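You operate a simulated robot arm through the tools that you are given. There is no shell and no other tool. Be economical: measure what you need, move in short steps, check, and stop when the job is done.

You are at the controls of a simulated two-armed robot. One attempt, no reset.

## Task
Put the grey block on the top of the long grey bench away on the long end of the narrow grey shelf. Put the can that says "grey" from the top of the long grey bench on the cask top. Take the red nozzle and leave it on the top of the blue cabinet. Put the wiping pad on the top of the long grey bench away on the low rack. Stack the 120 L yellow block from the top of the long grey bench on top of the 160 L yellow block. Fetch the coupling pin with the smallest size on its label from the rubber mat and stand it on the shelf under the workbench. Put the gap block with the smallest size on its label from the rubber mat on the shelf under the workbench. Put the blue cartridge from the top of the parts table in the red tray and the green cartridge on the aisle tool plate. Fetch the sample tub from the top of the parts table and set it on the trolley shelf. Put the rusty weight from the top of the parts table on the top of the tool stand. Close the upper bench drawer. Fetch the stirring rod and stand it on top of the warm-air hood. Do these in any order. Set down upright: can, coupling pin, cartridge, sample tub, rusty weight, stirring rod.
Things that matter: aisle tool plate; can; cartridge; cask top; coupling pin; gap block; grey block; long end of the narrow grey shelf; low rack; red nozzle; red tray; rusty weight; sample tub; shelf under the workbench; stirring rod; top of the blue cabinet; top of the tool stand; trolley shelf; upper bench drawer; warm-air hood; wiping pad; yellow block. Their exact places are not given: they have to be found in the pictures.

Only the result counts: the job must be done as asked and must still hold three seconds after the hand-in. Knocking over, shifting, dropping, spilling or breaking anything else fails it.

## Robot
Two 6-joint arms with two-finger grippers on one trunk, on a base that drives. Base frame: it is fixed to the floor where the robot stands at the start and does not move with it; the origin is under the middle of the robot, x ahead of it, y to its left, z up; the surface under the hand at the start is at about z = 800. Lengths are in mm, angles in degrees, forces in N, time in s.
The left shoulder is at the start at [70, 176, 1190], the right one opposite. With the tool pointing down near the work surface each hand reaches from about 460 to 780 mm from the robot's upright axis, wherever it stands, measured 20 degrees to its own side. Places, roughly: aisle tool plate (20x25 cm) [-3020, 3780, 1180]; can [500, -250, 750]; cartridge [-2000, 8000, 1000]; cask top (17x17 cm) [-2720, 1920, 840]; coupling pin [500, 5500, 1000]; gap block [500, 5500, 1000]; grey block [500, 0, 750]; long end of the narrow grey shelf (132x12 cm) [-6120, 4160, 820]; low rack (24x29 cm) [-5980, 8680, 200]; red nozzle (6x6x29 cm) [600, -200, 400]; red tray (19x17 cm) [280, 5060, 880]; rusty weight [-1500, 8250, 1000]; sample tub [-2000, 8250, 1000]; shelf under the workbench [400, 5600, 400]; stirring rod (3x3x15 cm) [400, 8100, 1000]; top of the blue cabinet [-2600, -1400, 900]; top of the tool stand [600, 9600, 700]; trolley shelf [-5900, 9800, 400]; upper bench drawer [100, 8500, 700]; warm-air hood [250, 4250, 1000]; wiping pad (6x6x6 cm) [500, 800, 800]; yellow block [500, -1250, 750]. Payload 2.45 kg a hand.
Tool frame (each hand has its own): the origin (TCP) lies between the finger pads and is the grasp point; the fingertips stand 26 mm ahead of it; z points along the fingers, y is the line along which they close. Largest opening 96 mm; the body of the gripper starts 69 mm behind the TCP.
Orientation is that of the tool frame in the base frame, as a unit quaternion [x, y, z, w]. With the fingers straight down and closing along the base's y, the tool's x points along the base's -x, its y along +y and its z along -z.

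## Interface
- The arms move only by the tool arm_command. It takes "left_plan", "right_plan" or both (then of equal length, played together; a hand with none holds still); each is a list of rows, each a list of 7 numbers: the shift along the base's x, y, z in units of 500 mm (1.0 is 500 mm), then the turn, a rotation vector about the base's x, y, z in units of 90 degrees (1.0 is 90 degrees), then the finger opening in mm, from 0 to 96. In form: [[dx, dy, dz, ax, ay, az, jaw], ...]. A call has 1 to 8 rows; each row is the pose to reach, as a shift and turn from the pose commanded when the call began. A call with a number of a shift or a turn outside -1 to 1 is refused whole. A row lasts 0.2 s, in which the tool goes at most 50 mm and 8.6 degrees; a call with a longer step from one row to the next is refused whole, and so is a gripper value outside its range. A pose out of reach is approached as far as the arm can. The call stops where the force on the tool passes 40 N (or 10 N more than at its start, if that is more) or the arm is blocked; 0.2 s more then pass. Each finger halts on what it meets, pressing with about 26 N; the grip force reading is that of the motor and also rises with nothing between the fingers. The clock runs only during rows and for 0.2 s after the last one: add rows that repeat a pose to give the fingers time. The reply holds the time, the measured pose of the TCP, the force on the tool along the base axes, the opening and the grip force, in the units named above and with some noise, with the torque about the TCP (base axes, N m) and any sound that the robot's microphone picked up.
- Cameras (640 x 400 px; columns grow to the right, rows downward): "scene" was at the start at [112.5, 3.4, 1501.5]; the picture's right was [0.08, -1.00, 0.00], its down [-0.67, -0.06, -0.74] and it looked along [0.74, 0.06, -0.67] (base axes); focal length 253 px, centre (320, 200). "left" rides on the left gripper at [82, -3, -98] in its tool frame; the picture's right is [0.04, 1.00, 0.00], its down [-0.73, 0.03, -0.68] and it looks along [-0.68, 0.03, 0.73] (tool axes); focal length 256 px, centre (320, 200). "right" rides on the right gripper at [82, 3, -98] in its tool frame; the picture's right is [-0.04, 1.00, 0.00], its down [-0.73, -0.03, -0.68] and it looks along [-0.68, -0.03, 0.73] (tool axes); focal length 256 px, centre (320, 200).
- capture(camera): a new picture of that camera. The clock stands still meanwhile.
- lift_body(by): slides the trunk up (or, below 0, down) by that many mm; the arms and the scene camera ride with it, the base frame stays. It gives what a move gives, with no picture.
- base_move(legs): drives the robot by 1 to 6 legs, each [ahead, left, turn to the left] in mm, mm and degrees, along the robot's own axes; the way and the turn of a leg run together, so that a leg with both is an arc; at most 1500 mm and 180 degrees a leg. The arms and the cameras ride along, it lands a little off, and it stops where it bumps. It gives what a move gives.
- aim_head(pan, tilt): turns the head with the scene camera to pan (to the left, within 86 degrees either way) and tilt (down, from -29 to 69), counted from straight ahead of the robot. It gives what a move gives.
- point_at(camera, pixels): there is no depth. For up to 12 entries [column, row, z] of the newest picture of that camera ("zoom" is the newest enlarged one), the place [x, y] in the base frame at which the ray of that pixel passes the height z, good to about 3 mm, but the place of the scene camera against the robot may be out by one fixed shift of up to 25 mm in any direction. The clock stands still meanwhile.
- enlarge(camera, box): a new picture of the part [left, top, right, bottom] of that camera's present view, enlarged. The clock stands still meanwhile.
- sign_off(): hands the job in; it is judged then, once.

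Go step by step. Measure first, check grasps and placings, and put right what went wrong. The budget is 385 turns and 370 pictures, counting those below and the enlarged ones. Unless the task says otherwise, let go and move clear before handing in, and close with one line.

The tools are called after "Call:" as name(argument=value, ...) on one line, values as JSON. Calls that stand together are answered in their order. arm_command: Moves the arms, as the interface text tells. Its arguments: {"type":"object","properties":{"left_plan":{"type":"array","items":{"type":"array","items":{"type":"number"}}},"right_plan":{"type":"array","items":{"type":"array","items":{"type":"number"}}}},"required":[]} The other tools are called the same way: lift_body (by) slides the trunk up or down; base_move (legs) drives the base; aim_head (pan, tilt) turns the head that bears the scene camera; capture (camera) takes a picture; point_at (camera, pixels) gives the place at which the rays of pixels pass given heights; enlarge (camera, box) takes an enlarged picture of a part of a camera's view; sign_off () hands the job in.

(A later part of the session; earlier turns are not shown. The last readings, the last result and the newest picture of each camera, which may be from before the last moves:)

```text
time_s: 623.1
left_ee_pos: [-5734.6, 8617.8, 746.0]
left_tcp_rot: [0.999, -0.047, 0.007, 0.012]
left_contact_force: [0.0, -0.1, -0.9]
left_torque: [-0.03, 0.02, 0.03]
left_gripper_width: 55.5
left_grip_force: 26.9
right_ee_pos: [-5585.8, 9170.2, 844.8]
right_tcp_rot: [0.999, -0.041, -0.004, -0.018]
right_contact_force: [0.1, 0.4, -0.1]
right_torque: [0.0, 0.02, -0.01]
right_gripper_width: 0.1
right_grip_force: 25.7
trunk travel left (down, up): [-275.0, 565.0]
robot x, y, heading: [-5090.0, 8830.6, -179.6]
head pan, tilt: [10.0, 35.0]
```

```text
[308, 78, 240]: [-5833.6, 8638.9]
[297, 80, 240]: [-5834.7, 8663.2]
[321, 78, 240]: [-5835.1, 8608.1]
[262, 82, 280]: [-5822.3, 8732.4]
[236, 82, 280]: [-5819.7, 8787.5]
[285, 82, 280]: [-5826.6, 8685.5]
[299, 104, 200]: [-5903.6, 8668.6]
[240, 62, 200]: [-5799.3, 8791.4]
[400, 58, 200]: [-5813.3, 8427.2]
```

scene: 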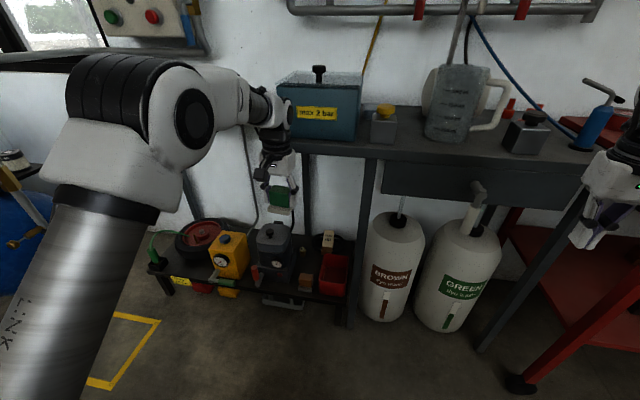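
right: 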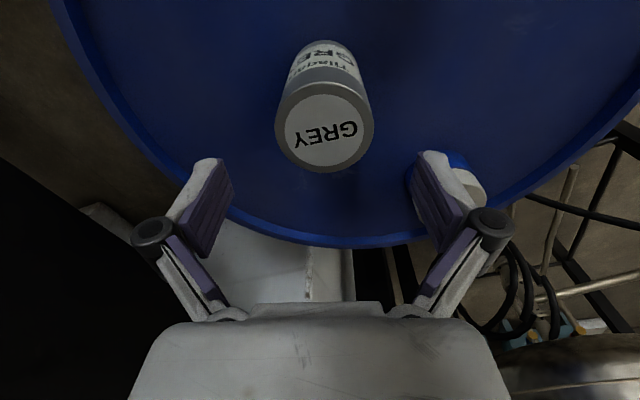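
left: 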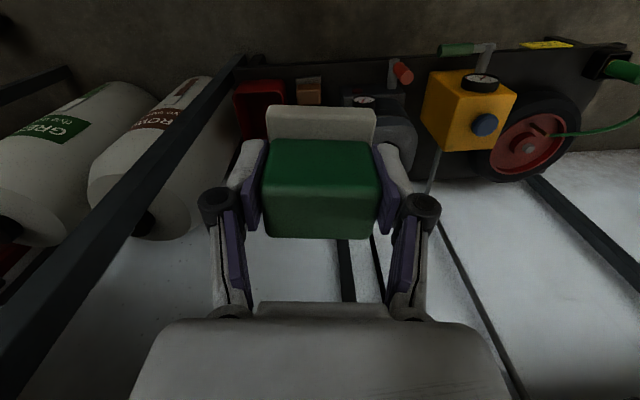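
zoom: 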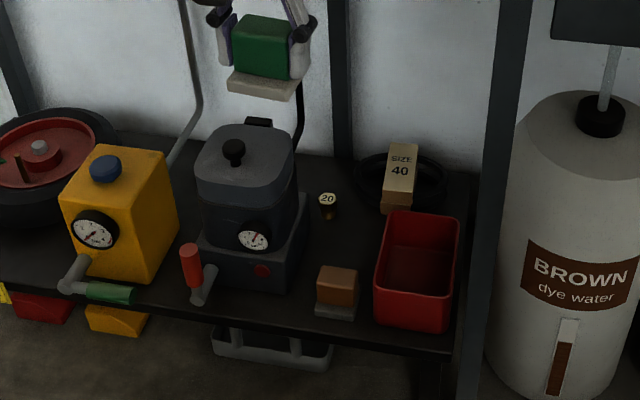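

Free cell on the rack: between the compressor box (y≈8568) and the red bin (y≈8680), behind the brick; target ≈(-5945,8628). Tilt 30° and lower in the open.

Call:
arm_command(left_plan=[[0, 0, -0.06, 0, 0.085, 0, 35], [0, 0.01, -0.13, 0, 0.17, 0, 35], [0, 0.02, -0.2, 0, 0.25, 0.0, 35], [0, 0.02, -0.28, 0, 0.333, 0, 35], [0, 0.02, -0.36, 0, 0.333, 0, 35]])

Call:
lift_body(by=-170)

Call:
capture(camera="left")

Call:
capture(camera="scene")

```text
time_s: 624.3
left_ee_pos: [-5737.8, 8628.5, 575.2]
left_tcp_rot: [0.967, -0.042, -0.251, 0.023]
left_contact_force: [0.1, 0.0, -1.1]
left_torque: [0.02, -0.06, -0.01]
left_gripper_width: 55.5
left_grip_force: 26.1
left hand out of reach, approached as far as the arm can: row 5
right_ee_pos: [-5583.3, 9171.2, 844.5]
right_tcp_rot: [0.999, -0.042, -0.003, -0.018]
right_contact_force: [0.5, -0.3, -0.2]
right_torque: [0.03, 0.0, 0.0]
right_gripper_width: 0.0
right_grip_force: 25.8
trunk travel left (down, up): [-275.0, 565.0]
robot x, y, heading: [-5086.5, 8833.4, -179.5]
head pan, tilt: [10.0, 35.0]
```

```text
time_s: 626.3
left_ee_pos: [-5738.1, 8626.8, 405.6]
left_tcp_rot: [0.967, -0.041, -0.25, 0.022]
left_contact_force: [0.5, -0.7, -1.2]
left_torque: [-0.01, -0.02, 0.0]
left_gripper_width: 55.6
left_grip_force: 26.2
right_ee_pos: [-5583.4, 9170.1, 675.4]
right_tcp_rot: [0.999, -0.042, -0.004, -0.018]
right_contact_force: [0.0, 0.5, -0.5]
right_torque: [-0.03, 0.01, 0.02]
right_gripper_width: 0.0
right_grip_force: 26.3
trunk travel left (down, up): [-105.0, 735.0]
robot x, y, heading: [-5086.9, 8832.5, -179.5]
head pan, tilt: [10.0, 35.0]
```

```text
208 pictures are left
```

left: 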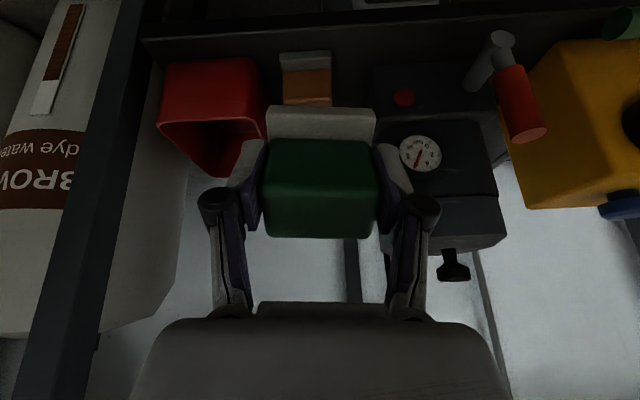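

```text
207 pictures are left
```

scene: 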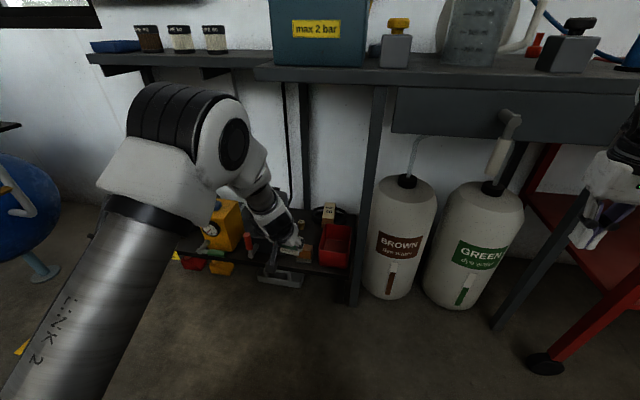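

Call:
point_at(camera="left", pixels=[[264, 118, 280], [262, 62, 280], [372, 68, 300], [372, 100, 300], [380, 125, 400], [285, 72, 240], [331, 72, 240], [302, 55, 210], [331, 105, 240]])

Call:
enlarge(camera="left", box=[240, 30, 440, 155])

```text
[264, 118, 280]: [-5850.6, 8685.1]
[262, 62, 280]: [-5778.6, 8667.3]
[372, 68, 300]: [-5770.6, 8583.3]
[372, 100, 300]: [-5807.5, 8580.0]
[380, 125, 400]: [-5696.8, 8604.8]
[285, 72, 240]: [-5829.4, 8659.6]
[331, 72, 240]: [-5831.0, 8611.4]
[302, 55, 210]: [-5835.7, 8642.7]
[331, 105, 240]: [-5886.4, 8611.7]
```

```text
3.20 times, centred on (340, 92) of left
```

zoom: 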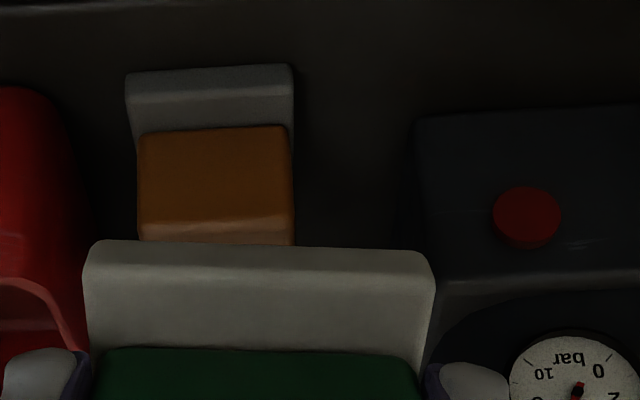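

The brick is a second (brown) pad; free cell confirmed. For lower reach I need to stand closer, turned 15° right so the right hand stays clear of the bench. Turn and restage.

Call:
base_move(legs=[[-60, 0, 0], [0, 0, -15]])

Call:
lift_body(by=-70)

Call:
arm_command(left_plan=[[0, 0, 0, 0, 0, 0.06, 35], [0, 0, 0, 0, 0, 0.12, 35], [0, 0, 0, 0, 0, 0.172, 35]])

```text
time_s: 628.1
left_ee_pos: [-5706.9, 8810.1, 404.7]
left_tcp_rot: [0.953, -0.171, -0.251, -0.011]
left_contact_force: [-0.6, 0.1, -1.5]
left_torque: [-0.01, 0.0, 0.01]
left_gripper_width: 55.2
left_grip_force: 26.1
right_ee_pos: [-5415.2, 9291.1, 675.8]
right_tcp_rot: [0.984, -0.175, -0.001, -0.018]
right_contact_force: [0.2, -1.3, -0.2]
right_torque: [-0.01, -0.01, -0.01]
right_gripper_width: 0.0
right_grip_force: 26.0
trunk travel left (down, up): [-105.0, 735.0]
robot x, y, heading: [-5027.3, 8833.7, 164.8]
head pan, tilt: [10.0, 35.0]
```

```text
time_s: 629.2
left_ee_pos: [-5706.5, 8810.7, 334.6]
left_tcp_rot: [0.953, -0.171, -0.251, -0.011]
left_contact_force: [0.1, 0.1, -0.9]
left_torque: [0.03, -0.02, 0.04]
left_gripper_width: 55.2
left_grip_force: 26.2
right_ee_pos: [-5415.5, 9290.9, 606.8]
right_tcp_rot: [0.984, -0.175, -0.002, -0.018]
right_contact_force: [0.5, 0.2, 0.5]
right_torque: [-0.01, -0.04, 0.0]
right_gripper_width: 0.1
right_grip_force: 26.2
trunk travel left (down, up): [-35.0, 805.0]
robot x, y, heading: [-5025.1, 8833.9, 165.0]
head pan, tilt: [10.0, 35.0]
```

```text
time_s: 630.0
left_ee_pos: [-5708.2, 8809.3, 336.5]
left_tcp_rot: [0.967, -0.041, -0.25, 0.023]
left_contact_force: [0.0, 0.7, -0.2]
left_torque: [-0.02, -0.01, 0.01]
left_gripper_width: 55.5
left_grip_force: 25.5
left hand out of reach, approached as far as the arm can: row 1
right_ee_pos: [-5415.3, 9291.0, 606.0]
right_tcp_rot: [0.984, -0.175, -0.001, -0.017]
right_contact_force: [-0.4, 0.7, -0.7]
right_torque: [0.02, 0.02, -0.03]
right_gripper_width: 0.0
right_grip_force: 26.2
trunk travel left (down, up): [-35.0, 805.0]
robot x, y, heading: [-5025.7, 8830.6, 164.8]
head pan, tilt: [10.0, 35.0]
```

Call:
base_move(legs=[[41, 199, 0]])

Call:
arm_command(left_plan=[[0, 0, 0, 0, 0, 0.03, 35], [0, 0, 0, 0, 0, 0.055, 35]])

Call:
capture(camera="left")

Call:
capture(camera="scene")

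```text
time_s: 631.6
left_ee_pos: [-5800.3, 8629.8, 335.1]
left_tcp_rot: [0.967, -0.042, -0.251, 0.023]
left_contact_force: [1.4, -0.6, -0.9]
left_torque: [0.01, 0.01, 0.0]
left_gripper_width: 55.2
left_grip_force: 25.8
right_ee_pos: [-5506.3, 9111.5, 605.0]
right_tcp_rot: [0.984, -0.176, -0.001, -0.018]
right_contact_force: [-0.6, -0.4, 0.6]
right_torque: [-0.02, 0.03, 0.0]
right_gripper_width: 0.0
right_grip_force: 25.9
trunk travel left (down, up): [-35.0, 805.0]
robot x, y, heading: [-5117.1, 8649.5, 164.8]
head pan, tilt: [10.0, 35.0]
```

```text
time_s: 632.2
left_ee_pos: [-5799.6, 8629.7, 336.2]
left_tcp_rot: [0.968, -0.001, -0.25, 0.033]
left_contact_force: [-0.4, 0.0, -1.6]
left_torque: [0.02, -0.03, -0.02]
left_gripper_width: 55.4
left_grip_force: 26.2
right_ee_pos: [-5507.0, 9110.7, 604.9]
right_tcp_rot: [0.984, -0.176, -0.001, -0.018]
right_contact_force: [0.7, -0.7, 0.0]
right_torque: [0.01, 0.0, 0.0]
right_gripper_width: 0.3
right_grip_force: 25.7
trunk travel left (down, up): [-35.0, 805.0]
robot x, y, heading: [-5116.0, 8653.7, 165.1]
head pan, tilt: [10.0, 35.0]
```

```text
205 pictures are left
```

left: 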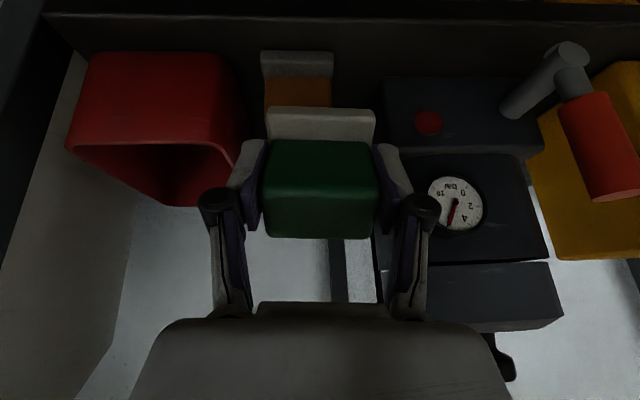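

```text
204 pictures are left
```

scene: 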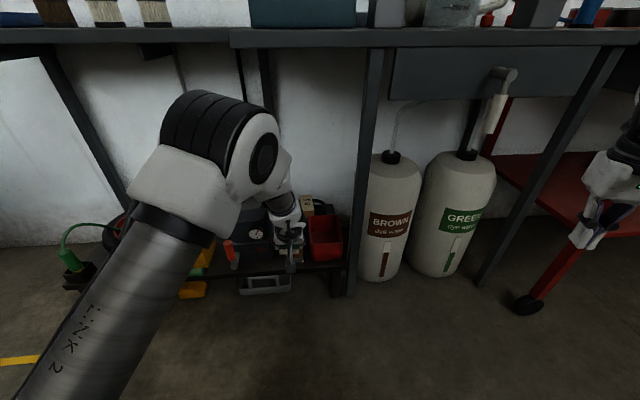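

Call:
enlarge(camera="left", box=[220, 40, 460, 280])

Call:
point_at(camera="left", pixels=[[384, 90, 270], [387, 78, 200], [380, 270, 400], [380, 262, 350], [240, 150, 280], [240, 105, 280], [332, 60, 210], [262, 60, 210], [331, 85, 240]])

```text
1.67 times, centred on (340, 160) of left
```

zoom: 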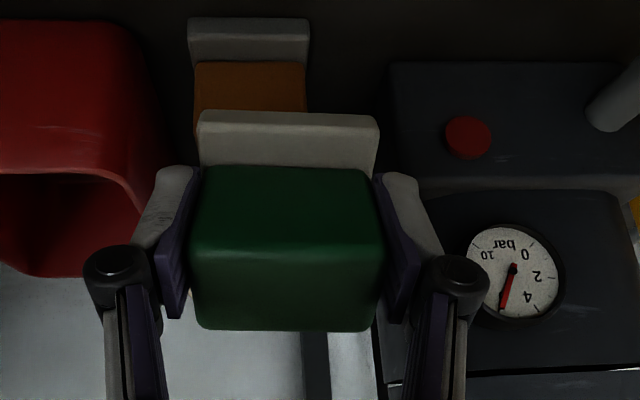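

```text
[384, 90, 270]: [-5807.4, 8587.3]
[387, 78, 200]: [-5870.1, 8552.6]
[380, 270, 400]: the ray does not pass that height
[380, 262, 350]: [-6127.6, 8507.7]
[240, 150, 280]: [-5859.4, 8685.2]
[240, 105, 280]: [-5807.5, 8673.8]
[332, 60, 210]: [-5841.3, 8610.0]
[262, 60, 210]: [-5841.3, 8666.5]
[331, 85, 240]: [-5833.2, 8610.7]
```

Call:
base_move(legs=[[85, 28, 0]])

Call:
base_move(legs=[[54, 21, 0]])

Call:
capture(camera="left")

Call:
enlarge(camera="scene", box=[180, 60, 420, 300])

```text
time_s: 633.3
left_ee_pos: [-5890.3, 8622.3, 335.9]
left_tcp_rot: [0.968, 0.001, -0.249, 0.034]
left_contact_force: [0.1, 0.3, -1.5]
left_torque: [-0.01, 0.01, -0.02]
left_gripper_width: 55.5
left_grip_force: 25.9
right_ee_pos: [-5598.6, 9104.7, 606.7]
right_tcp_rot: [0.984, -0.175, -0.001, -0.018]
right_contact_force: [0.2, -0.2, -0.9]
right_torque: [-0.01, -0.01, 0.01]
right_gripper_width: 0.0
right_grip_force: 26.1
trunk travel left (down, up): [-35.0, 805.0]
robot x, y, heading: [-5210.8, 8644.7, 165.1]
head pan, tilt: [10.0, 35.0]
```

```text
time_s: 634.3
left_ee_pos: [-5948.7, 8615.9, 336.2]
left_tcp_rot: [0.968, 0.001, -0.249, 0.034]
left_contact_force: [-0.1, -0.2, -1.7]
left_torque: [-0.01, -0.05, -0.03]
left_gripper_width: 55.5
left_grip_force: 25.7
right_ee_pos: [-5657.3, 9098.0, 606.7]
right_tcp_rot: [0.985, -0.174, -0.001, -0.019]
right_contact_force: [0.0, -0.7, -0.7]
right_torque: [-0.01, -0.01, 0.04]
right_gripper_width: 0.0
right_grip_force: 26.4
trunk travel left (down, up): [-35.0, 805.0]
robot x, y, heading: [-5269.2, 8640.0, 165.2]
head pan, tilt: [10.0, 35.0]
```

```text
202 pictures are left
```

left: 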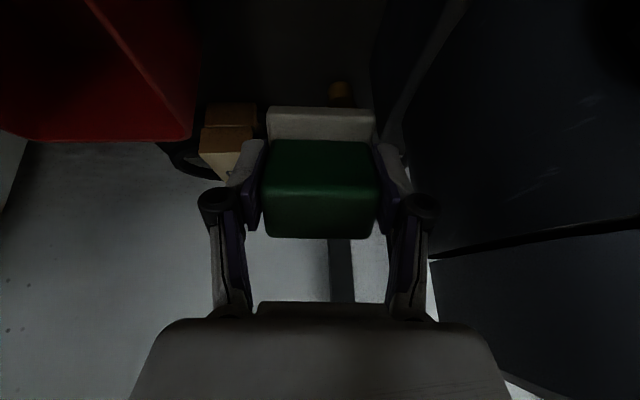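

```text
1.67 times, centred on (300, 180) of scene
```

zoom: 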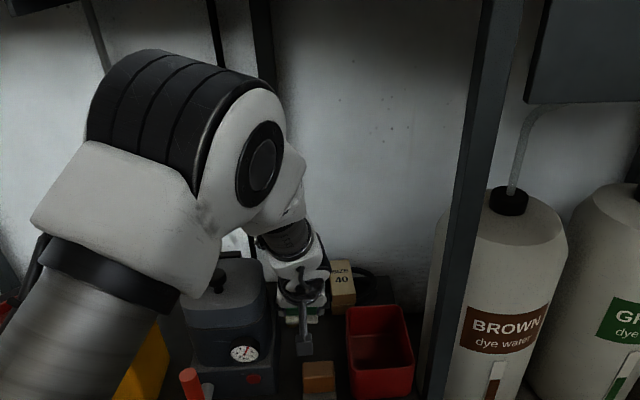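

The arm is at its low limit here; stand closer in two small steps while pulling the hand back.

Call:
base_move(legs=[[45, 0, 0]])

Call:
arm_command(left_plan=[[0.088, -0.006, 0, 0, 0, 0, 35], [0.088, -0.006, 0, 0, 0, 0, 35]])

Call:
base_move(legs=[[45, 0, 0]])

Call:
arm_command(left_plan=[[0.088, -0.022, 0, 0, 0, 0, 35], [0.088, -0.022, -0.02, 0, 0, 0, 35], [0.088, -0.022, -0.08, 0, 0, 0, 35]])

Call:
capture(camera="left")

```text
time_s: 635.2
left_ee_pos: [-5991.5, 8626.3, 335.0]
left_tcp_rot: [0.968, 0.002, -0.249, 0.034]
left_contact_force: [-0.3, -0.3, -1.9]
left_torque: [0.0, 0.01, -0.01]
left_gripper_width: 55.1
left_grip_force: 26.0
right_ee_pos: [-5700.2, 9109.2, 604.6]
right_tcp_rot: [0.985, -0.174, -0.001, -0.018]
right_contact_force: [0.9, -0.3, -0.5]
right_torque: [-0.01, -0.03, -0.01]
right_gripper_width: 0.0
right_grip_force: 26.4
trunk travel left (down, up): [-35.0, 805.0]
robot x, y, heading: [-5314.3, 8652.8, 165.0]
head pan, tilt: [10.0, 35.0]
```

```text
time_s: 635.8
left_ee_pos: [-5947.3, 8625.9, 335.6]
left_tcp_rot: [0.968, 0.002, -0.248, 0.034]
left_contact_force: [0.7, 0.1, -1.4]
left_torque: [-0.02, -0.01, 0.01]
left_gripper_width: 55.5
left_grip_force: 26.6
right_ee_pos: [-5700.8, 9109.1, 605.3]
right_tcp_rot: [0.985, -0.173, -0.001, -0.019]
right_contact_force: [-1.0, 0.0, -0.1]
right_torque: [0.05, 0.04, 0.01]
right_gripper_width: 0.1
right_grip_force: 25.7
trunk travel left (down, up): [-35.0, 805.0]
robot x, y, heading: [-5313.4, 8652.5, 165.1]
head pan, tilt: [10.0, 35.0]
```

```text
time_s: 636.7
left_ee_pos: [-5975.8, 8636.0, 336.9]
left_tcp_rot: [0.968, -0.001, -0.25, 0.033]
left_contact_force: [0.7, 0.1, -0.4]
left_torque: [-0.02, -0.01, 0.0]
left_gripper_width: 55.5
left_grip_force: 25.9
right_ee_pos: [-5720.4, 9117.8, 607.2]
right_tcp_rot: [0.984, -0.176, 0.001, -0.017]
right_contact_force: [6.0, -2.2, 3.8]
right_torque: [0.11, 0.75, 0.26]
right_gripper_width: 0.1
right_grip_force: 26.4
trunk travel left (down, up): [-35.0, 805.0]
robot x, y, heading: [-5337.2, 8661.5, 164.7]
head pan, tilt: [10.0, 35.0]
stopped in leg 1: the robot was blocked; the commanded pose is now the measured one
```

```text
time_s: 637.5
left_ee_pos: [-5933.2, 8620.9, 299.0]
left_tcp_rot: [0.968, 0.009, -0.25, 0.027]
left_contact_force: [-0.9, 0.0, -1.3]
left_torque: [0.0, -0.03, -0.02]
left_gripper_width: 55.4
left_grip_force: 25.8
left hand out of reach, approached as far as the arm can: row 1
right_ee_pos: [-5720.6, 9118.2, 607.5]
right_tcp_rot: [0.984, -0.176, 0.001, -0.016]
right_contact_force: [12.3, -2.4, 5.1]
right_torque: [0.14, 1.32, 0.41]
right_gripper_width: 0.2
right_grip_force: 25.3
trunk travel left (down, up): [-35.0, 805.0]
robot x, y, heading: [-5336.8, 8657.0, 164.8]
head pan, tilt: [10.0, 35.0]
```

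```text
200 pictures are left
```

left: 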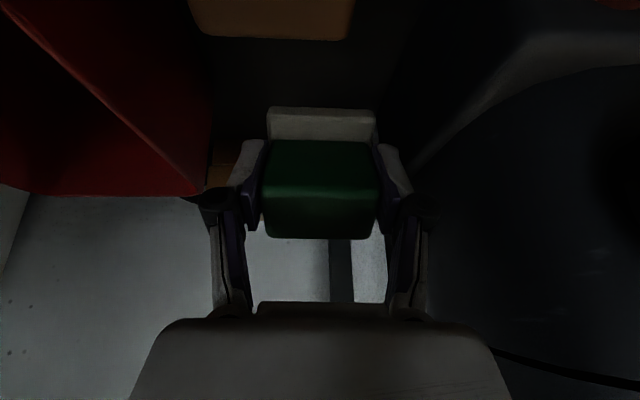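

Call:
base_move(legs=[[-20, 0, 0]])

Call:
aim_head(pan=-35, tilt=35)

Call:
capture(camera="scene")

```text
time_s: 638.3
left_ee_pos: [-5913.2, 8615.0, 293.1]
left_tcp_rot: [0.969, 0.009, -0.245, 0.028]
left_contact_force: [0.7, 0.3, -0.9]
left_torque: [0.0, 0.02, 0.01]
left_gripper_width: 55.4
left_grip_force: 26.3
right_ee_pos: [-5704.2, 9113.2, 604.5]
right_tcp_rot: [0.984, -0.175, 0.003, -0.017]
right_contact_force: [-0.1, 0.3, -0.8]
right_torque: [-0.01, 0.01, 0.01]
right_gripper_width: 0.0
right_grip_force: 26.1
trunk travel left (down, up): [-35.0, 805.0]
robot x, y, heading: [-5320.7, 8653.5, 164.9]
head pan, tilt: [10.0, 35.0]
```

```text
time_s: 639.4
left_ee_pos: [-5911.6, 8615.1, 294.8]
left_tcp_rot: [0.969, 0.011, -0.244, 0.028]
left_contact_force: [1.2, 0.2, -0.8]
left_torque: [0.0, -0.01, -0.03]
left_gripper_width: 55.3
left_grip_force: 25.7
right_ee_pos: [-5703.3, 9112.2, 605.6]
right_tcp_rot: [0.984, -0.175, 0.002, -0.018]
right_contact_force: [-0.9, -0.6, -0.5]
right_torque: [-0.02, 0.02, 0.02]
right_gripper_width: 0.0
right_grip_force: 26.0
trunk travel left (down, up): [-35.0, 805.0]
robot x, y, heading: [-5319.2, 8659.8, 164.7]
head pan, tilt: [-35.0, 35.0]
```

```text
199 pictures are left
```

scene: 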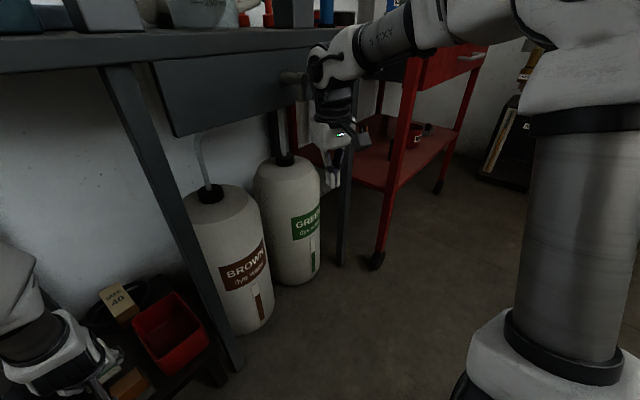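

Call:
arm_command(left_plan=[[-0.04, 0.01, 0, 0, 0, 0, 35], [-0.066, 0.016, -0.02, 0, 0, 0, 35], [-0.066, 0.016, -0.05, 0, 0, 0, 35], [-0.066, 0.016, -0.07, 0, 0, 0, 35], [-0.066, 0.016, -0.09, 0, 0, 0, 35], [-0.066, 0.016, -0.1, 0, 0, 0, 35]])

Call:
capture(camera="left")

```text
time_s: 640.8
left_ee_pos: [-5946.2, 8621.1, 248.7]
left_tcp_rot: [0.968, 0.009, -0.25, 0.028]
left_contact_force: [-1.2, -8.3, 28.1]
left_torque: [0.37, 0.07, 0.0]
left_gripper_width: 55.7
left_grip_force: 25.6
right_ee_pos: [-5703.8, 9112.6, 606.7]
right_tcp_rot: [0.984, -0.176, 0.0, -0.017]
right_contact_force: [0.7, -0.1, -0.2]
right_torque: [-0.03, 0.0, -0.01]
right_gripper_width: 0.1
right_grip_force: 25.7
trunk travel left (down, up): [-35.0, 805.0]
robot x, y, heading: [-5316.9, 8650.6, 164.7]
head pan, tilt: [-35.0, 35.0]
```

```text
198 pictures are left
```

left: 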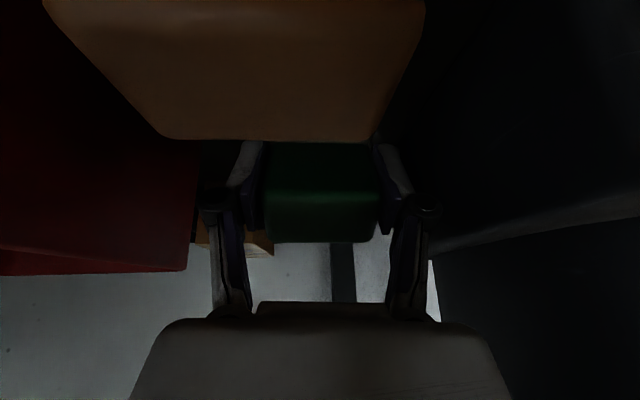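

Contact at z≈249 with the pad's rear edge down. Rotate the tool back to vertical about that edge so the pad lies flat.

Call:
arm_command(left_plan=[[-0.006, 0, 0.004, 0, -0.04, 0, 35], [-0.012, 0, 0.004, 0, -0.085, 0, 35], [-0.02, 0, 0.002, 0, -0.13, 0, 35], [-0.028, 0, -0.002, 0, -0.19, 0, 35], [-0.036, 0, -0.006, 0, -0.25, 0, 35], [-0.044, 0, -0.01, 0, -0.31, 0, 35], [-0.046, 0, -0.012, 0, -0.325, 0, 35]])

Call:
aim_head(pan=10, tilt=40)

Call:
enlarge(camera="scene", box=[200, 60, 400, 300])

```text
time_s: 641.9
left_ee_pos: [-5964.0, 8611.0, 238.2]
left_tcp_rot: [0.992, 0.006, -0.121, 0.038]
left_contact_force: [12.6, 5.6, 28.3]
left_torque: [-0.11, -0.4, 0.16]
left_gripper_width: 59.1
left_grip_force: 17.7
left hand out of reach, approached as far as the arm can: row 3, 4, 5
right_ee_pos: [-5699.2, 9115.0, 606.9]
right_tcp_rot: [0.984, -0.177, 0.0, -0.018]
right_contact_force: [0.4, -0.7, -0.1]
right_torque: [0.01, 0.01, 0.02]
right_gripper_width: 0.3
right_grip_force: 25.8
trunk travel left (down, up): [-35.0, 805.0]
robot x, y, heading: [-5321.6, 8655.9, 164.6]
head pan, tilt: [-35.0, 35.0]
stopped in row 5 (left hand): the force on the tool passed its limit at 173 N (the readings are from after the stop); the commanded pose is now the measured one
```

```text
time_s: 643.0
left_ee_pos: [-5964.7, 8611.3, 238.9]
left_tcp_rot: [0.992, 0.006, -0.121, 0.038]
left_contact_force: [3.0, 21.0, 35.2]
left_torque: [-1.18, -0.15, 0.41]
left_gripper_width: 59.0
left_grip_force: 26.4
right_ee_pos: [-5699.6, 9114.9, 606.2]
right_tcp_rot: [0.984, -0.177, 0.001, -0.017]
right_contact_force: [0.4, 0.0, 0.4]
right_torque: [0.01, 0.03, -0.01]
right_gripper_width: 0.1
right_grip_force: 26.3
trunk travel left (down, up): [-35.0, 805.0]
robot x, y, heading: [-5323.5, 8654.7, 164.4]
head pan, tilt: [10.0, 40.0]
```

```text
1.67 times, centred on (300, 180) of scene
```

zoom: 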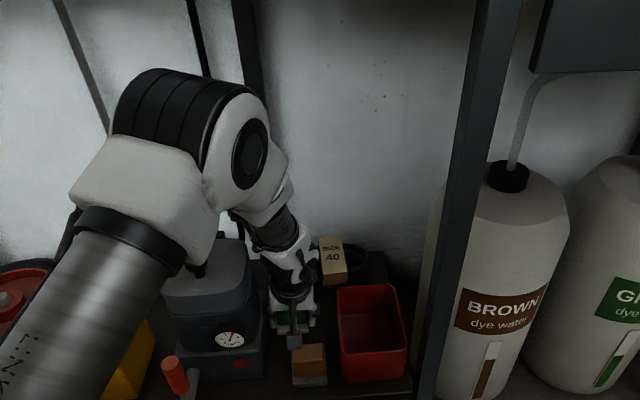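

A force spike: the hand drifted toward the compressor box. Relieve sideways and release.

Call:
arm_command(left_plan=[[0, 0.008, 0.004, 0, 0, 0, 35], [0, 0.018, 0.004, 0, 0, 0, 45], [0, 0.018, 0.002, 0, 0, 0, 62], [0, 0.018, 0.004, 0, 0, 0, 68]])

Call:
capture(camera="left")

Call:
enlarge(camera="scene", box=[260, 160, 380, 300])

```text
time_s: 644.0
left_ee_pos: [-5963.6, 8617.9, 237.2]
left_tcp_rot: [0.992, 0.006, -0.117, 0.037]
left_contact_force: [-0.1, 0.4, -0.1]
left_torque: [-0.01, -0.02, -0.02]
left_gripper_width: 67.9
left_grip_force: 0.1
right_ee_pos: [-5702.0, 9115.3, 604.7]
right_tcp_rot: [0.984, -0.177, 0.002, -0.017]
right_contact_force: [0.3, 0.5, -0.1]
right_torque: [0.03, 0.03, 0.0]
right_gripper_width: 0.2
right_grip_force: 25.5
trunk travel left (down, up): [-35.0, 805.0]
robot x, y, heading: [-5317.6, 8656.4, 164.8]
head pan, tilt: [10.0, 40.0]
```

```text
196 pictures are left
```

left: 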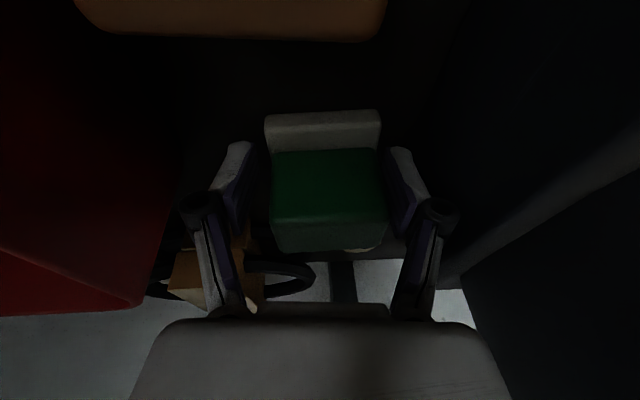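

```text
2.86 times, centred on (320, 230) of scene
```

zoom: 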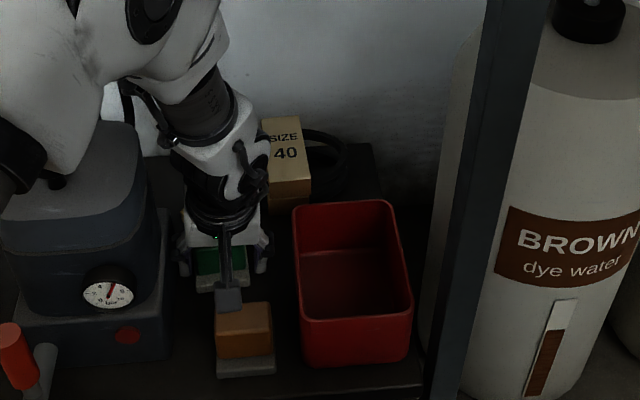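

Call:
arm_command(left_plan=[[0.0, 0, 0.03, 0, 0, 0, 70], [0.01, 0, 0.08, 0, 0, 0, 70], [0.02, 0, 0.14, 0, 0.02, 0, 70], [0.06, 0.0, 0.2, 0, 0.08, 0, 70]])

Call:
base_move(legs=[[-250, -40, 0]])

Call:
capture(camera="scene")

Call:
enlarge(camera="scene", box=[200, 120, 400, 300])

```text
time_s: 645.0
left_ee_pos: [-5934.9, 8614.4, 333.8]
left_tcp_rot: [0.982, 0.01, -0.182, 0.039]
left_contact_force: [0.6, -0.4, -0.6]
left_torque: [-0.01, -0.02, -0.01]
left_gripper_width: 69.9
left_grip_force: 0.2
left hand out of reach, approached as far as the arm can: row 2, 3, 4
right_ee_pos: [-5702.7, 9112.7, 605.3]
right_tcp_rot: [0.984, -0.177, 0.002, -0.018]
right_contact_force: [0.0, -0.5, -0.6]
right_torque: [0.06, -0.04, 0.0]
right_gripper_width: 0.0
right_grip_force: 26.7
trunk travel left (down, up): [-35.0, 805.0]
robot x, y, heading: [-5320.8, 8652.9, 164.7]
head pan, tilt: [10.0, 40.0]
```

```text
time_s: 646.9
left_ee_pos: [-5685.5, 8587.8, 332.9]
left_tcp_rot: [0.982, 0.008, -0.183, 0.038]
left_contact_force: [-1.3, -0.2, -0.5]
left_torque: [0.01, 0.01, 0.03]
left_gripper_width: 70.0
left_grip_force: 0.0
right_ee_pos: [-5452.6, 9087.1, 605.3]
right_tcp_rot: [0.984, -0.178, 0.001, -0.017]
right_contact_force: [0.0, -0.1, -0.7]
right_torque: [-0.01, 0.0, 0.0]
right_gripper_width: 0.2
right_grip_force: 26.0
trunk travel left (down, up): [-35.0, 805.0]
robot x, y, heading: [-5069.7, 8630.0, 164.6]
head pan, tilt: [10.0, 40.0]
```

```text
194 pictures are left
```

scene: 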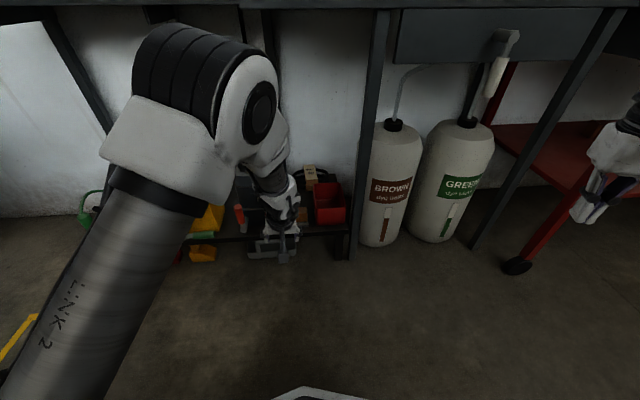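

```text
2.22 times, centred on (300, 210) of scene
```

zoom: 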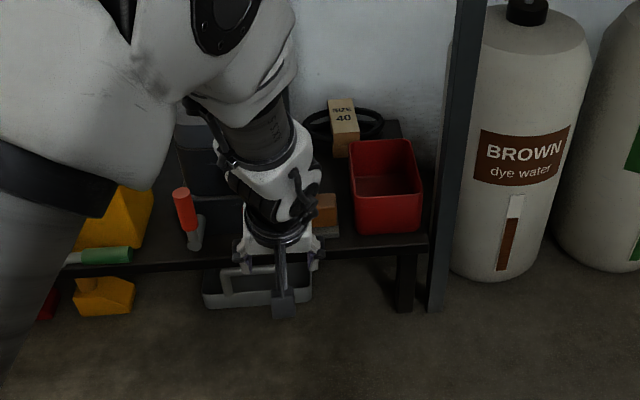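

Call:
base_move(legs=[[-200, 0, 0]])

Call:
lift_body(by=400)

Call:
arm_command(left_plan=[[-0.02, 0, 0.08, 0, -0.06, 0, 96], [-0.02, 0, 0.16, 0, -0.12, 0, 96], [-0.02, 0, 0.24, 0, -0.18, 0, 96], [-0.02, 0, 0.32, 0, -0.233, 0, 96], [0, 0, 0.4, 0, -0.233, 0, 96]])

Call:
capture(camera="scene")

Call:
enlarge(camera="scene", box=[200, 180, 400, 320])

```text
time_s: 648.4
left_ee_pos: [-5495.5, 8532.9, 334.4]
left_tcp_rot: [0.983, 0.01, -0.182, 0.038]
left_contact_force: [0.1, -0.3, 0.1]
left_torque: [0.01, 0.02, 0.0]
left_gripper_width: 69.8
left_grip_force: 0.0
right_ee_pos: [-5265.7, 9032.8, 604.9]
right_tcp_rot: [0.984, -0.175, 0.002, -0.017]
right_contact_force: [0.8, -0.9, -0.3]
right_torque: [-0.03, 0.01, -0.03]
right_gripper_width: 0.3
right_grip_force: 25.8
trunk travel left (down, up): [-35.0, 805.0]
robot x, y, heading: [-4880.3, 8575.9, 164.8]
head pan, tilt: [10.0, 40.0]
```

```text
time_s: 652.3
left_ee_pos: [-5495.5, 8533.1, 733.2]
left_tcp_rot: [0.982, 0.011, -0.183, 0.038]
left_contact_force: [-0.3, 0.0, -0.4]
left_torque: [0.0, 0.03, 0.0]
left_gripper_width: 70.1
left_grip_force: 0.1
right_ee_pos: [-5265.5, 9033.4, 1005.0]
right_tcp_rot: [0.984, -0.176, 0.002, -0.017]
right_contact_force: [0.1, -0.4, 0.1]
right_torque: [0.0, 0.04, -0.04]
right_gripper_width: 0.0
right_grip_force: 25.8
trunk travel left (down, up): [-435.0, 405.0]
robot x, y, heading: [-4881.8, 8576.8, 164.7]
head pan, tilt: [10.0, 40.0]
```

```text
time_s: 653.5
left_ee_pos: [-5506.7, 8400.4, 888.5]
left_tcp_rot: [0.999, 0.003, -0.001, 0.042]
left_contact_force: [0.1, 1.3, 0.1]
left_torque: [-0.01, -0.02, 0.02]
left_gripper_width: 95.9
left_grip_force: 0.0
left hand out of reach, approached as far as the arm can: row 1, 2, 3, 4, 5
right_ee_pos: [-5265.0, 9034.2, 1006.0]
right_tcp_rot: [0.984, -0.175, 0.002, -0.018]
right_contact_force: [0.3, -0.1, 0.0]
right_torque: [-0.01, 0.02, 0.05]
right_gripper_width: 0.0
right_grip_force: 26.2
trunk travel left (down, up): [-435.0, 405.0]
robot x, y, heading: [-4884.1, 8572.8, 164.7]
head pan, tilt: [10.0, 40.0]
```

```text
192 pictures are left
```

scene: 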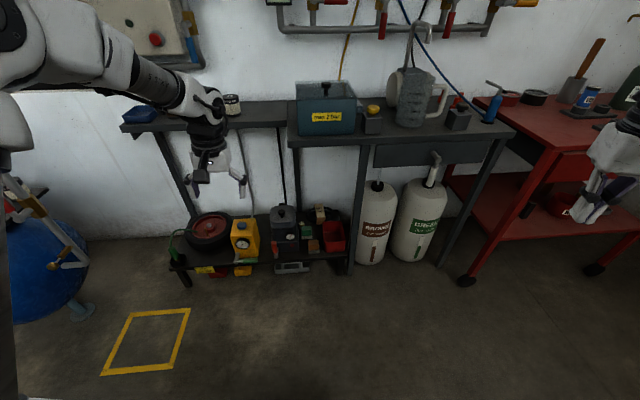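

```text
2.86 times, centred on (300, 250) of scene
```

zoom: 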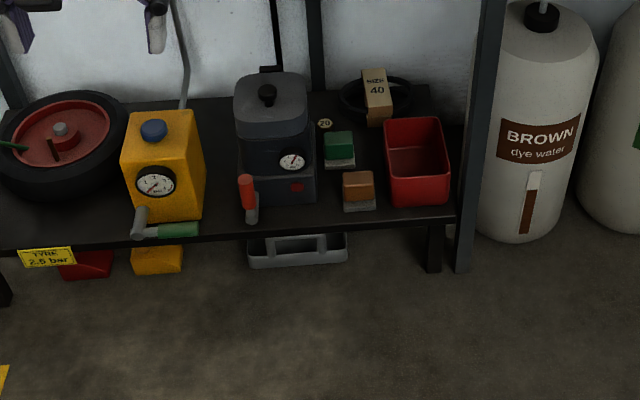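

Pad is on the rack, neighbours undisturbed. Check the left arm's posture.

Call:
enlarge(camera="scene", box=[100, 20, 260, 200])

Call:
arm_command(left_plan=[[0.02, 0.06, 0.04, 0, 0, 0, 96], [0.04, 0.12, 0.08, 0, 0, 0, 96], [0.06, 0.18, 0.12, 0, 0, 0, 96], [0.06, 0.22, 0.16, 0, 0, 0, 96]])

```text
2.22 times, centred on (180, 110) of scene
```

zoom: 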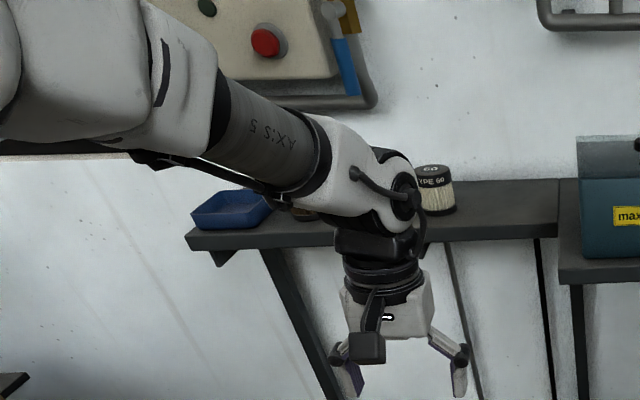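

```text
time_s: 654.5
left_ee_pos: [-5473.9, 8395.2, 929.8]
left_tcp_rot: [0.999, 0.003, -0.001, 0.041]
left_contact_force: [-1.2, -0.4, -0.2]
left_torque: [-0.01, -0.04, 0.01]
left_gripper_width: 95.9
left_grip_force: 0.2
left hand out of reach, approached as far as the arm can: row 1, 2, 3, 4
right_ee_pos: [-5265.3, 9033.2, 1005.2]
right_tcp_rot: [0.984, -0.175, 0.002, -0.018]
right_contact_force: [0.3, 0.0, -0.1]
right_torque: [0.0, -0.01, 0.02]
right_gripper_width: 0.0
right_grip_force: 26.5
trunk travel left (down, up): [-435.0, 405.0]
robot x, y, heading: [-4878.2, 8573.1, 164.7]
head pan, tilt: [10.0, 40.0]
```

Both wrists are now rolled over. I have a cleaner idea: with the roll unwound (tool swung out then forward), stretch the arm fully straight so the wrist aligns, then come down — the roll then stays right. Move to open floor facing south.

Call:
base_move(legs=[[-250, 0, 0], [0, 0, 105]])

Call:
lift_body(by=200)

Call:
aim_head(pan=0, tilt=30)

Call:
capture(camera="scene")

```text
time_s: 660.7
left_ee_pos: [-4317.5, 7976.7, 929.5]
left_tcp_rot: [0.611, 0.79, 0.031, 0.025]
left_contact_force: [0.7, -0.2, -0.6]
left_torque: [0.04, -0.02, 0.0]
left_gripper_width: 95.9
left_grip_force: 0.1
right_ee_pos: [-4987.2, 8022.3, 1005.2]
right_tcp_rot: [0.742, 0.67, -0.012, -0.012]
right_contact_force: [-0.2, -0.2, -0.7]
right_torque: [-0.02, -0.02, -0.01]
right_gripper_width: 0.0
right_grip_force: 25.6
trunk travel left (down, up): [-435.0, 405.0]
robot x, y, heading: [-4638.6, 8510.5, -90.7]
head pan, tilt: [10.0, 40.0]
```

```text
time_s: 662.8
left_ee_pos: [-4317.9, 7977.4, 1128.3]
left_tcp_rot: [0.611, 0.791, 0.03, 0.026]
left_contact_force: [0.2, -0.6, 0.9]
left_torque: [0.01, 0.01, 0.02]
left_gripper_width: 96.1
left_grip_force: 0.1
right_ee_pos: [-4987.2, 8023.0, 1205.1]
right_tcp_rot: [0.743, 0.669, -0.013, -0.012]
right_contact_force: [0.0, 0.3, 0.4]
right_torque: [-0.02, -0.03, -0.02]
right_gripper_width: 0.1
right_grip_force: 26.2
trunk travel left (down, up): [-635.0, 205.0]
robot x, y, heading: [-4640.2, 8510.0, -90.8]
head pan, tilt: [10.0, 40.0]
```

```text
time_s: 663.6
left_ee_pos: [-4318.7, 7977.1, 1130.0]
left_tcp_rot: [0.612, 0.79, 0.031, 0.025]
left_contact_force: [0.3, 0.0, -0.7]
left_torque: [0.0, -0.01, 0.02]
left_gripper_width: 96.2
left_grip_force: 0.1
right_ee_pos: [-4987.1, 8022.3, 1205.5]
right_tcp_rot: [0.742, 0.67, -0.013, -0.012]
right_contact_force: [0.6, 0.7, 0.8]
right_torque: [-0.02, -0.02, 0.04]
right_gripper_width: 0.0
right_grip_force: 25.7
trunk travel left (down, up): [-635.0, 205.0]
robot x, y, heading: [-4640.5, 8508.5, -91.1]
head pan, tilt: [0.0, 30.0]
```

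```text
189 pictures are left
```

scene: 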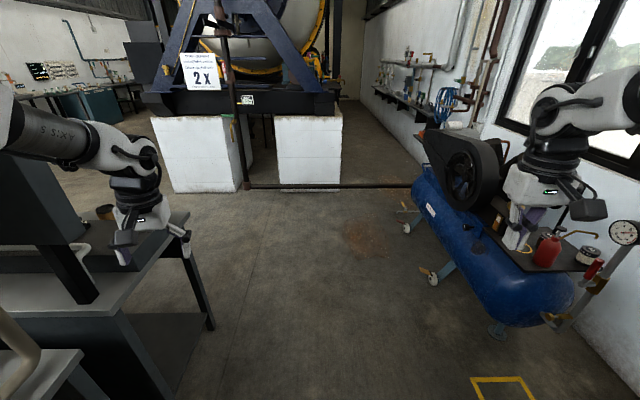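

Call:
arm_command(right_plan=[[0, -0.02, -0.09, 0, 0, 0, 0], [0, -0.05, -0.18, 0, 0, 0, 0], [0, -0.08, -0.27, 0, 0, 0, 0], [0, -0.11, -0.36, 0, 0, 0, 0], [0, -0.13, -0.44, 0, 0, 0, 0], [0, -0.14, -0.52, 0, 0, 0, 0]], left_plan=[[0, -0.01, -0.06, 0, 0, 0, 0], [0, -0.02, -0.12, 0, 0, 0, 0], [0, -0.03, -0.18, 0, 0, 0, 0], [0, -0.04, -0.25, 0, 0, 0, 0], [0, -0.05, -0.32, 0, 0, 0, 0], [0, -0.06, -0.37, 0, 0, 0, 0]])

Call:
arm_command(right_plan=[[0, 0, 0, 0, 0.09, 0, 0], [0, 0, 0, 0, 0.18, 0, 0], [0, 0, 0, 0, 0.27, 0, 0], [0, 0, 0, 0, 0.36, 0, 0], [0, 0, 0, 0, 0.45, 0, 0], [0, 0, 0, 0, 0.52, 0, 0]], left_plan=[[0, 0, 0, 0, -0.09, 0, 0], [0, 0, 0, 0, -0.18, 0, 0], [0, 0, 0, 0, -0.27, 0, 0], [0, 0, 0, 0, -0.36, 0, 0], [0, 0, 0, 0, -0.45, 0, 0], [0, 0, 0, 0, -0.52, 0, 0]])

Call:
arm_command(right_plan=[[0, 0, 0, -0.0635, -0.0635, 0.0288, 0], [0, 0, 0, -0.127, -0.127, 0.0575, 0], [0, 0, 0, -0.19, -0.19, 0.086, 0], [0, 0, 0, -0.254, -0.254, 0.115, 0], [0, 0, 0, -0.317, -0.317, 0.144, 0], [0, 0, 0, -0.381, -0.381, 0.172, 0], [0, 0, 0, -0.444, -0.444, 0.201, 0], [0, 0, 0, -0.508, -0.508, 0.23, 0]], left_plan=[[0, 0, 0, -0.0635, 0.0635, -0.0288, 0], [0, 0, 0, -0.127, 0.127, -0.0575, 0], [0, 0, 0, -0.19, 0.19, -0.086, 0], [0, 0, 0, -0.254, 0.254, -0.115, 0], [0, 0, 0, -0.317, 0.317, -0.144, 0], [0, 0, 0, -0.381, 0.381, -0.172, 0], [0, 0, 0, -0.444, 0.444, -0.201, 0], [0, 0, 0, -0.508, 0.508, -0.23, 0]])

Call:
capture(camera="scene")

```text
time_s: 665.0
left_ee_pos: [-4320.4, 7948.6, 942.7]
left_tcp_rot: [0.611, 0.791, 0.032, 0.025]
left_contact_force: [0.1, 0.3, -0.2]
left_torque: [-0.01, 0.01, 0.02]
left_gripper_width: 0.0
left_grip_force: 25.9
right_ee_pos: [-4992.6, 7949.7, 943.5]
right_tcp_rot: [0.743, 0.669, -0.011, -0.014]
right_contact_force: [-0.6, -1.0, -0.1]
right_torque: [0.04, -0.02, 0.0]
right_gripper_width: 0.0
right_grip_force: 25.7
trunk travel left (down, up): [-635.0, 205.0]
robot x, y, heading: [-4637.7, 8506.2, -90.9]
head pan, tilt: [0.0, 30.0]
```

```text
time_s: 666.4
left_ee_pos: [-4318.5, 7947.7, 944.4]
left_tcp_rot: [0.547, 0.715, 0.272, 0.338]
left_contact_force: [-0.7, -0.1, 0.2]
left_torque: [-0.01, 0.0, -0.02]
left_gripper_width: 0.1
left_grip_force: 25.8
right_ee_pos: [-4988.0, 7952.6, 944.9]
right_tcp_rot: [0.676, 0.609, -0.307, -0.279]
right_contact_force: [0.3, -0.6, 0.1]
right_torque: [0.03, 0.0, -0.01]
right_gripper_width: 0.0
right_grip_force: 25.8
trunk travel left (down, up): [-635.0, 205.0]
robot x, y, heading: [-4640.1, 8507.6, -91.1]
head pan, tilt: [0.0, 30.0]
```

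```text
time_s: 668.2
left_ee_pos: [-4320.1, 7948.6, 945.0]
left_tcp_rot: [0.551, 0.73, -0.308, 0.262]
left_contact_force: [-0.9, -0.2, -0.4]
left_torque: [0.0, 0.02, 0.0]
left_gripper_width: 0.0
left_grip_force: 26.0
right_ee_pos: [-4987.8, 7953.7, 945.6]
right_tcp_rot: [0.677, 0.609, -0.277, 0.307]
right_contact_force: [-0.3, -0.3, -0.3]
right_torque: [-0.01, -0.01, -0.01]
right_gripper_width: 0.2
right_grip_force: 25.7
trunk travel left (down, up): [-635.0, 205.0]
robot x, y, heading: [-4637.8, 8509.6, -91.0]
head pan, tilt: [0.0, 30.0]
```

```text
188 pictures are left
```

scene: 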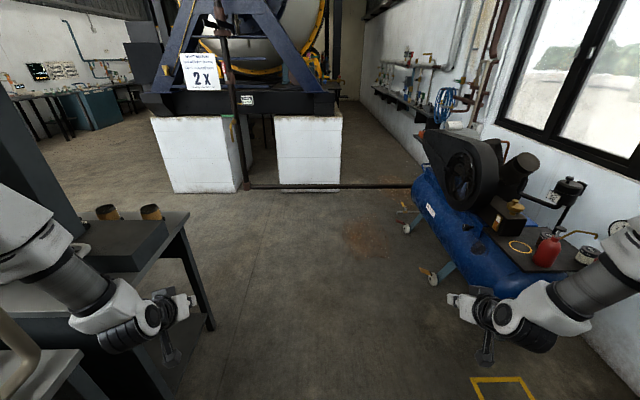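

Caps face inward again on both arms with no refusals. Now stretch both arms straight along the tool direction.

Call:
arm_command(right_plan=[[0.025, -0.049, -0.074, 0, 0, 0, 0], [0.05, -0.098, -0.148, 0, 0, 0, 0], [0.075, -0.147, -0.222, 0, 0, 0, 0], [0.1, -0.196, -0.297, 0, 0, 0, 0], [0.124, -0.245, -0.371, 0, 0, 0, 0], [0.149, -0.294, -0.445, 0, 0, 0, 0], [0.174, -0.343, -0.519, 0, 0, 0, 0], [0.199, -0.392, -0.593, 0, 0, 0, 0]], left_plan=[[-0.02, -0.048, -0.074, 0, 0, 0, 0], [-0.041, -0.097, -0.148, 0, 0, 0, 0], [-0.061, -0.145, -0.222, 0, 0, 0, 0], [-0.081, -0.193, -0.297, 0, 0, 0, 0], [-0.101, -0.241, -0.371, 0, 0, 0, 0], [-0.122, -0.29, -0.445, 0, 0, 0, 0], [-0.142, -0.338, -0.519, 0, 0, 0, 0], [-0.162, -0.386, -0.593, 0, 0, 0, 0]])

Call:
arm_command(right_plan=[[0.025, -0.049, -0.074, 0, 0, 0, 0], [0.05, -0.098, -0.148, 0, 0, 0, 0], [0.075, -0.147, -0.222, 0, 0, 0, 0], [0.1, -0.196, -0.297, 0, 0, 0, 0], [0.124, -0.245, -0.371, 0, 0, 0, 0], [0.149, -0.294, -0.445, 0, 0, 0, 0]], left_plan=[[-0.02, -0.048, -0.074, 0, 0, 0, 0], [-0.041, -0.097, -0.148, 0, 0, 0, 0], [-0.061, -0.145, -0.222, 0, 0, 0, 0], [-0.081, -0.193, -0.297, 0, 0, 0, 0], [-0.101, -0.241, -0.371, 0, 0, 0, 0], [-0.122, -0.29, -0.445, 0, 0, 0, 0]])

Call:
capture(camera="scene")

```text
time_s: 670.0
left_ee_pos: [-4402.4, 7754.0, 647.3]
left_tcp_rot: [0.551, 0.73, -0.307, 0.263]
left_contact_force: [-0.8, 0.3, 0.2]
left_torque: [0.01, 0.03, -0.02]
left_gripper_width: 0.0
left_grip_force: 26.2
right_ee_pos: [-4888.7, 7757.8, 645.1]
right_tcp_rot: [0.678, 0.609, -0.276, 0.304]
right_contact_force: [-0.1, -0.3, -0.2]
right_torque: [0.03, 0.0, 0.01]
right_gripper_width: 0.1
right_grip_force: 26.2
trunk travel left (down, up): [-635.0, 205.0]
robot x, y, heading: [-4638.2, 8507.0, -90.9]
head pan, tilt: [0.0, 30.0]
```

```text
time_s: 671.4
left_ee_pos: [-4453.2, 7763.2, 563.0]
left_tcp_rot: [0.551, 0.729, -0.308, 0.264]
left_contact_force: [0.4, 0.1, 0.7]
left_torque: [0.03, 0.02, 0.0]
left_gripper_width: 0.0
left_grip_force: 26.0
left hand out of reach, approached as far as the arm can: row 2, 3, 4, 5, 6
right_ee_pos: [-4827.8, 7761.3, 573.3]
right_tcp_rot: [0.677, 0.61, -0.276, 0.306]
right_contact_force: [-0.6, 0.0, 0.3]
right_torque: [-0.01, -0.01, 0.01]
right_gripper_width: 0.2
right_grip_force: 26.3
right hand out of reach, approached as far as the arm can: row 2, 3, 4, 5, 6
trunk travel left (down, up): [-635.0, 205.0]
robot x, y, heading: [-4636.6, 8507.6, -91.2]
head pan, tilt: [0.0, 30.0]
```

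```text
187 pictures are left
```

scene: 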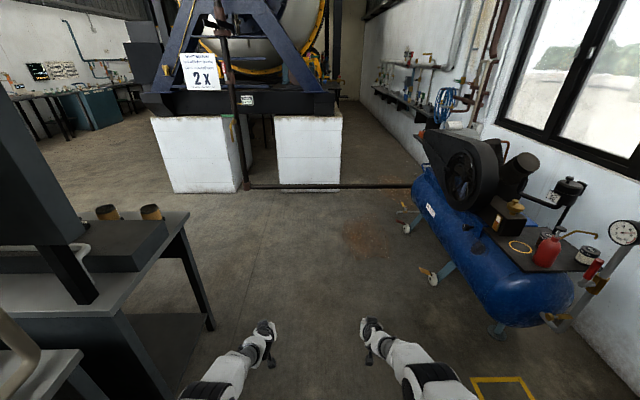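

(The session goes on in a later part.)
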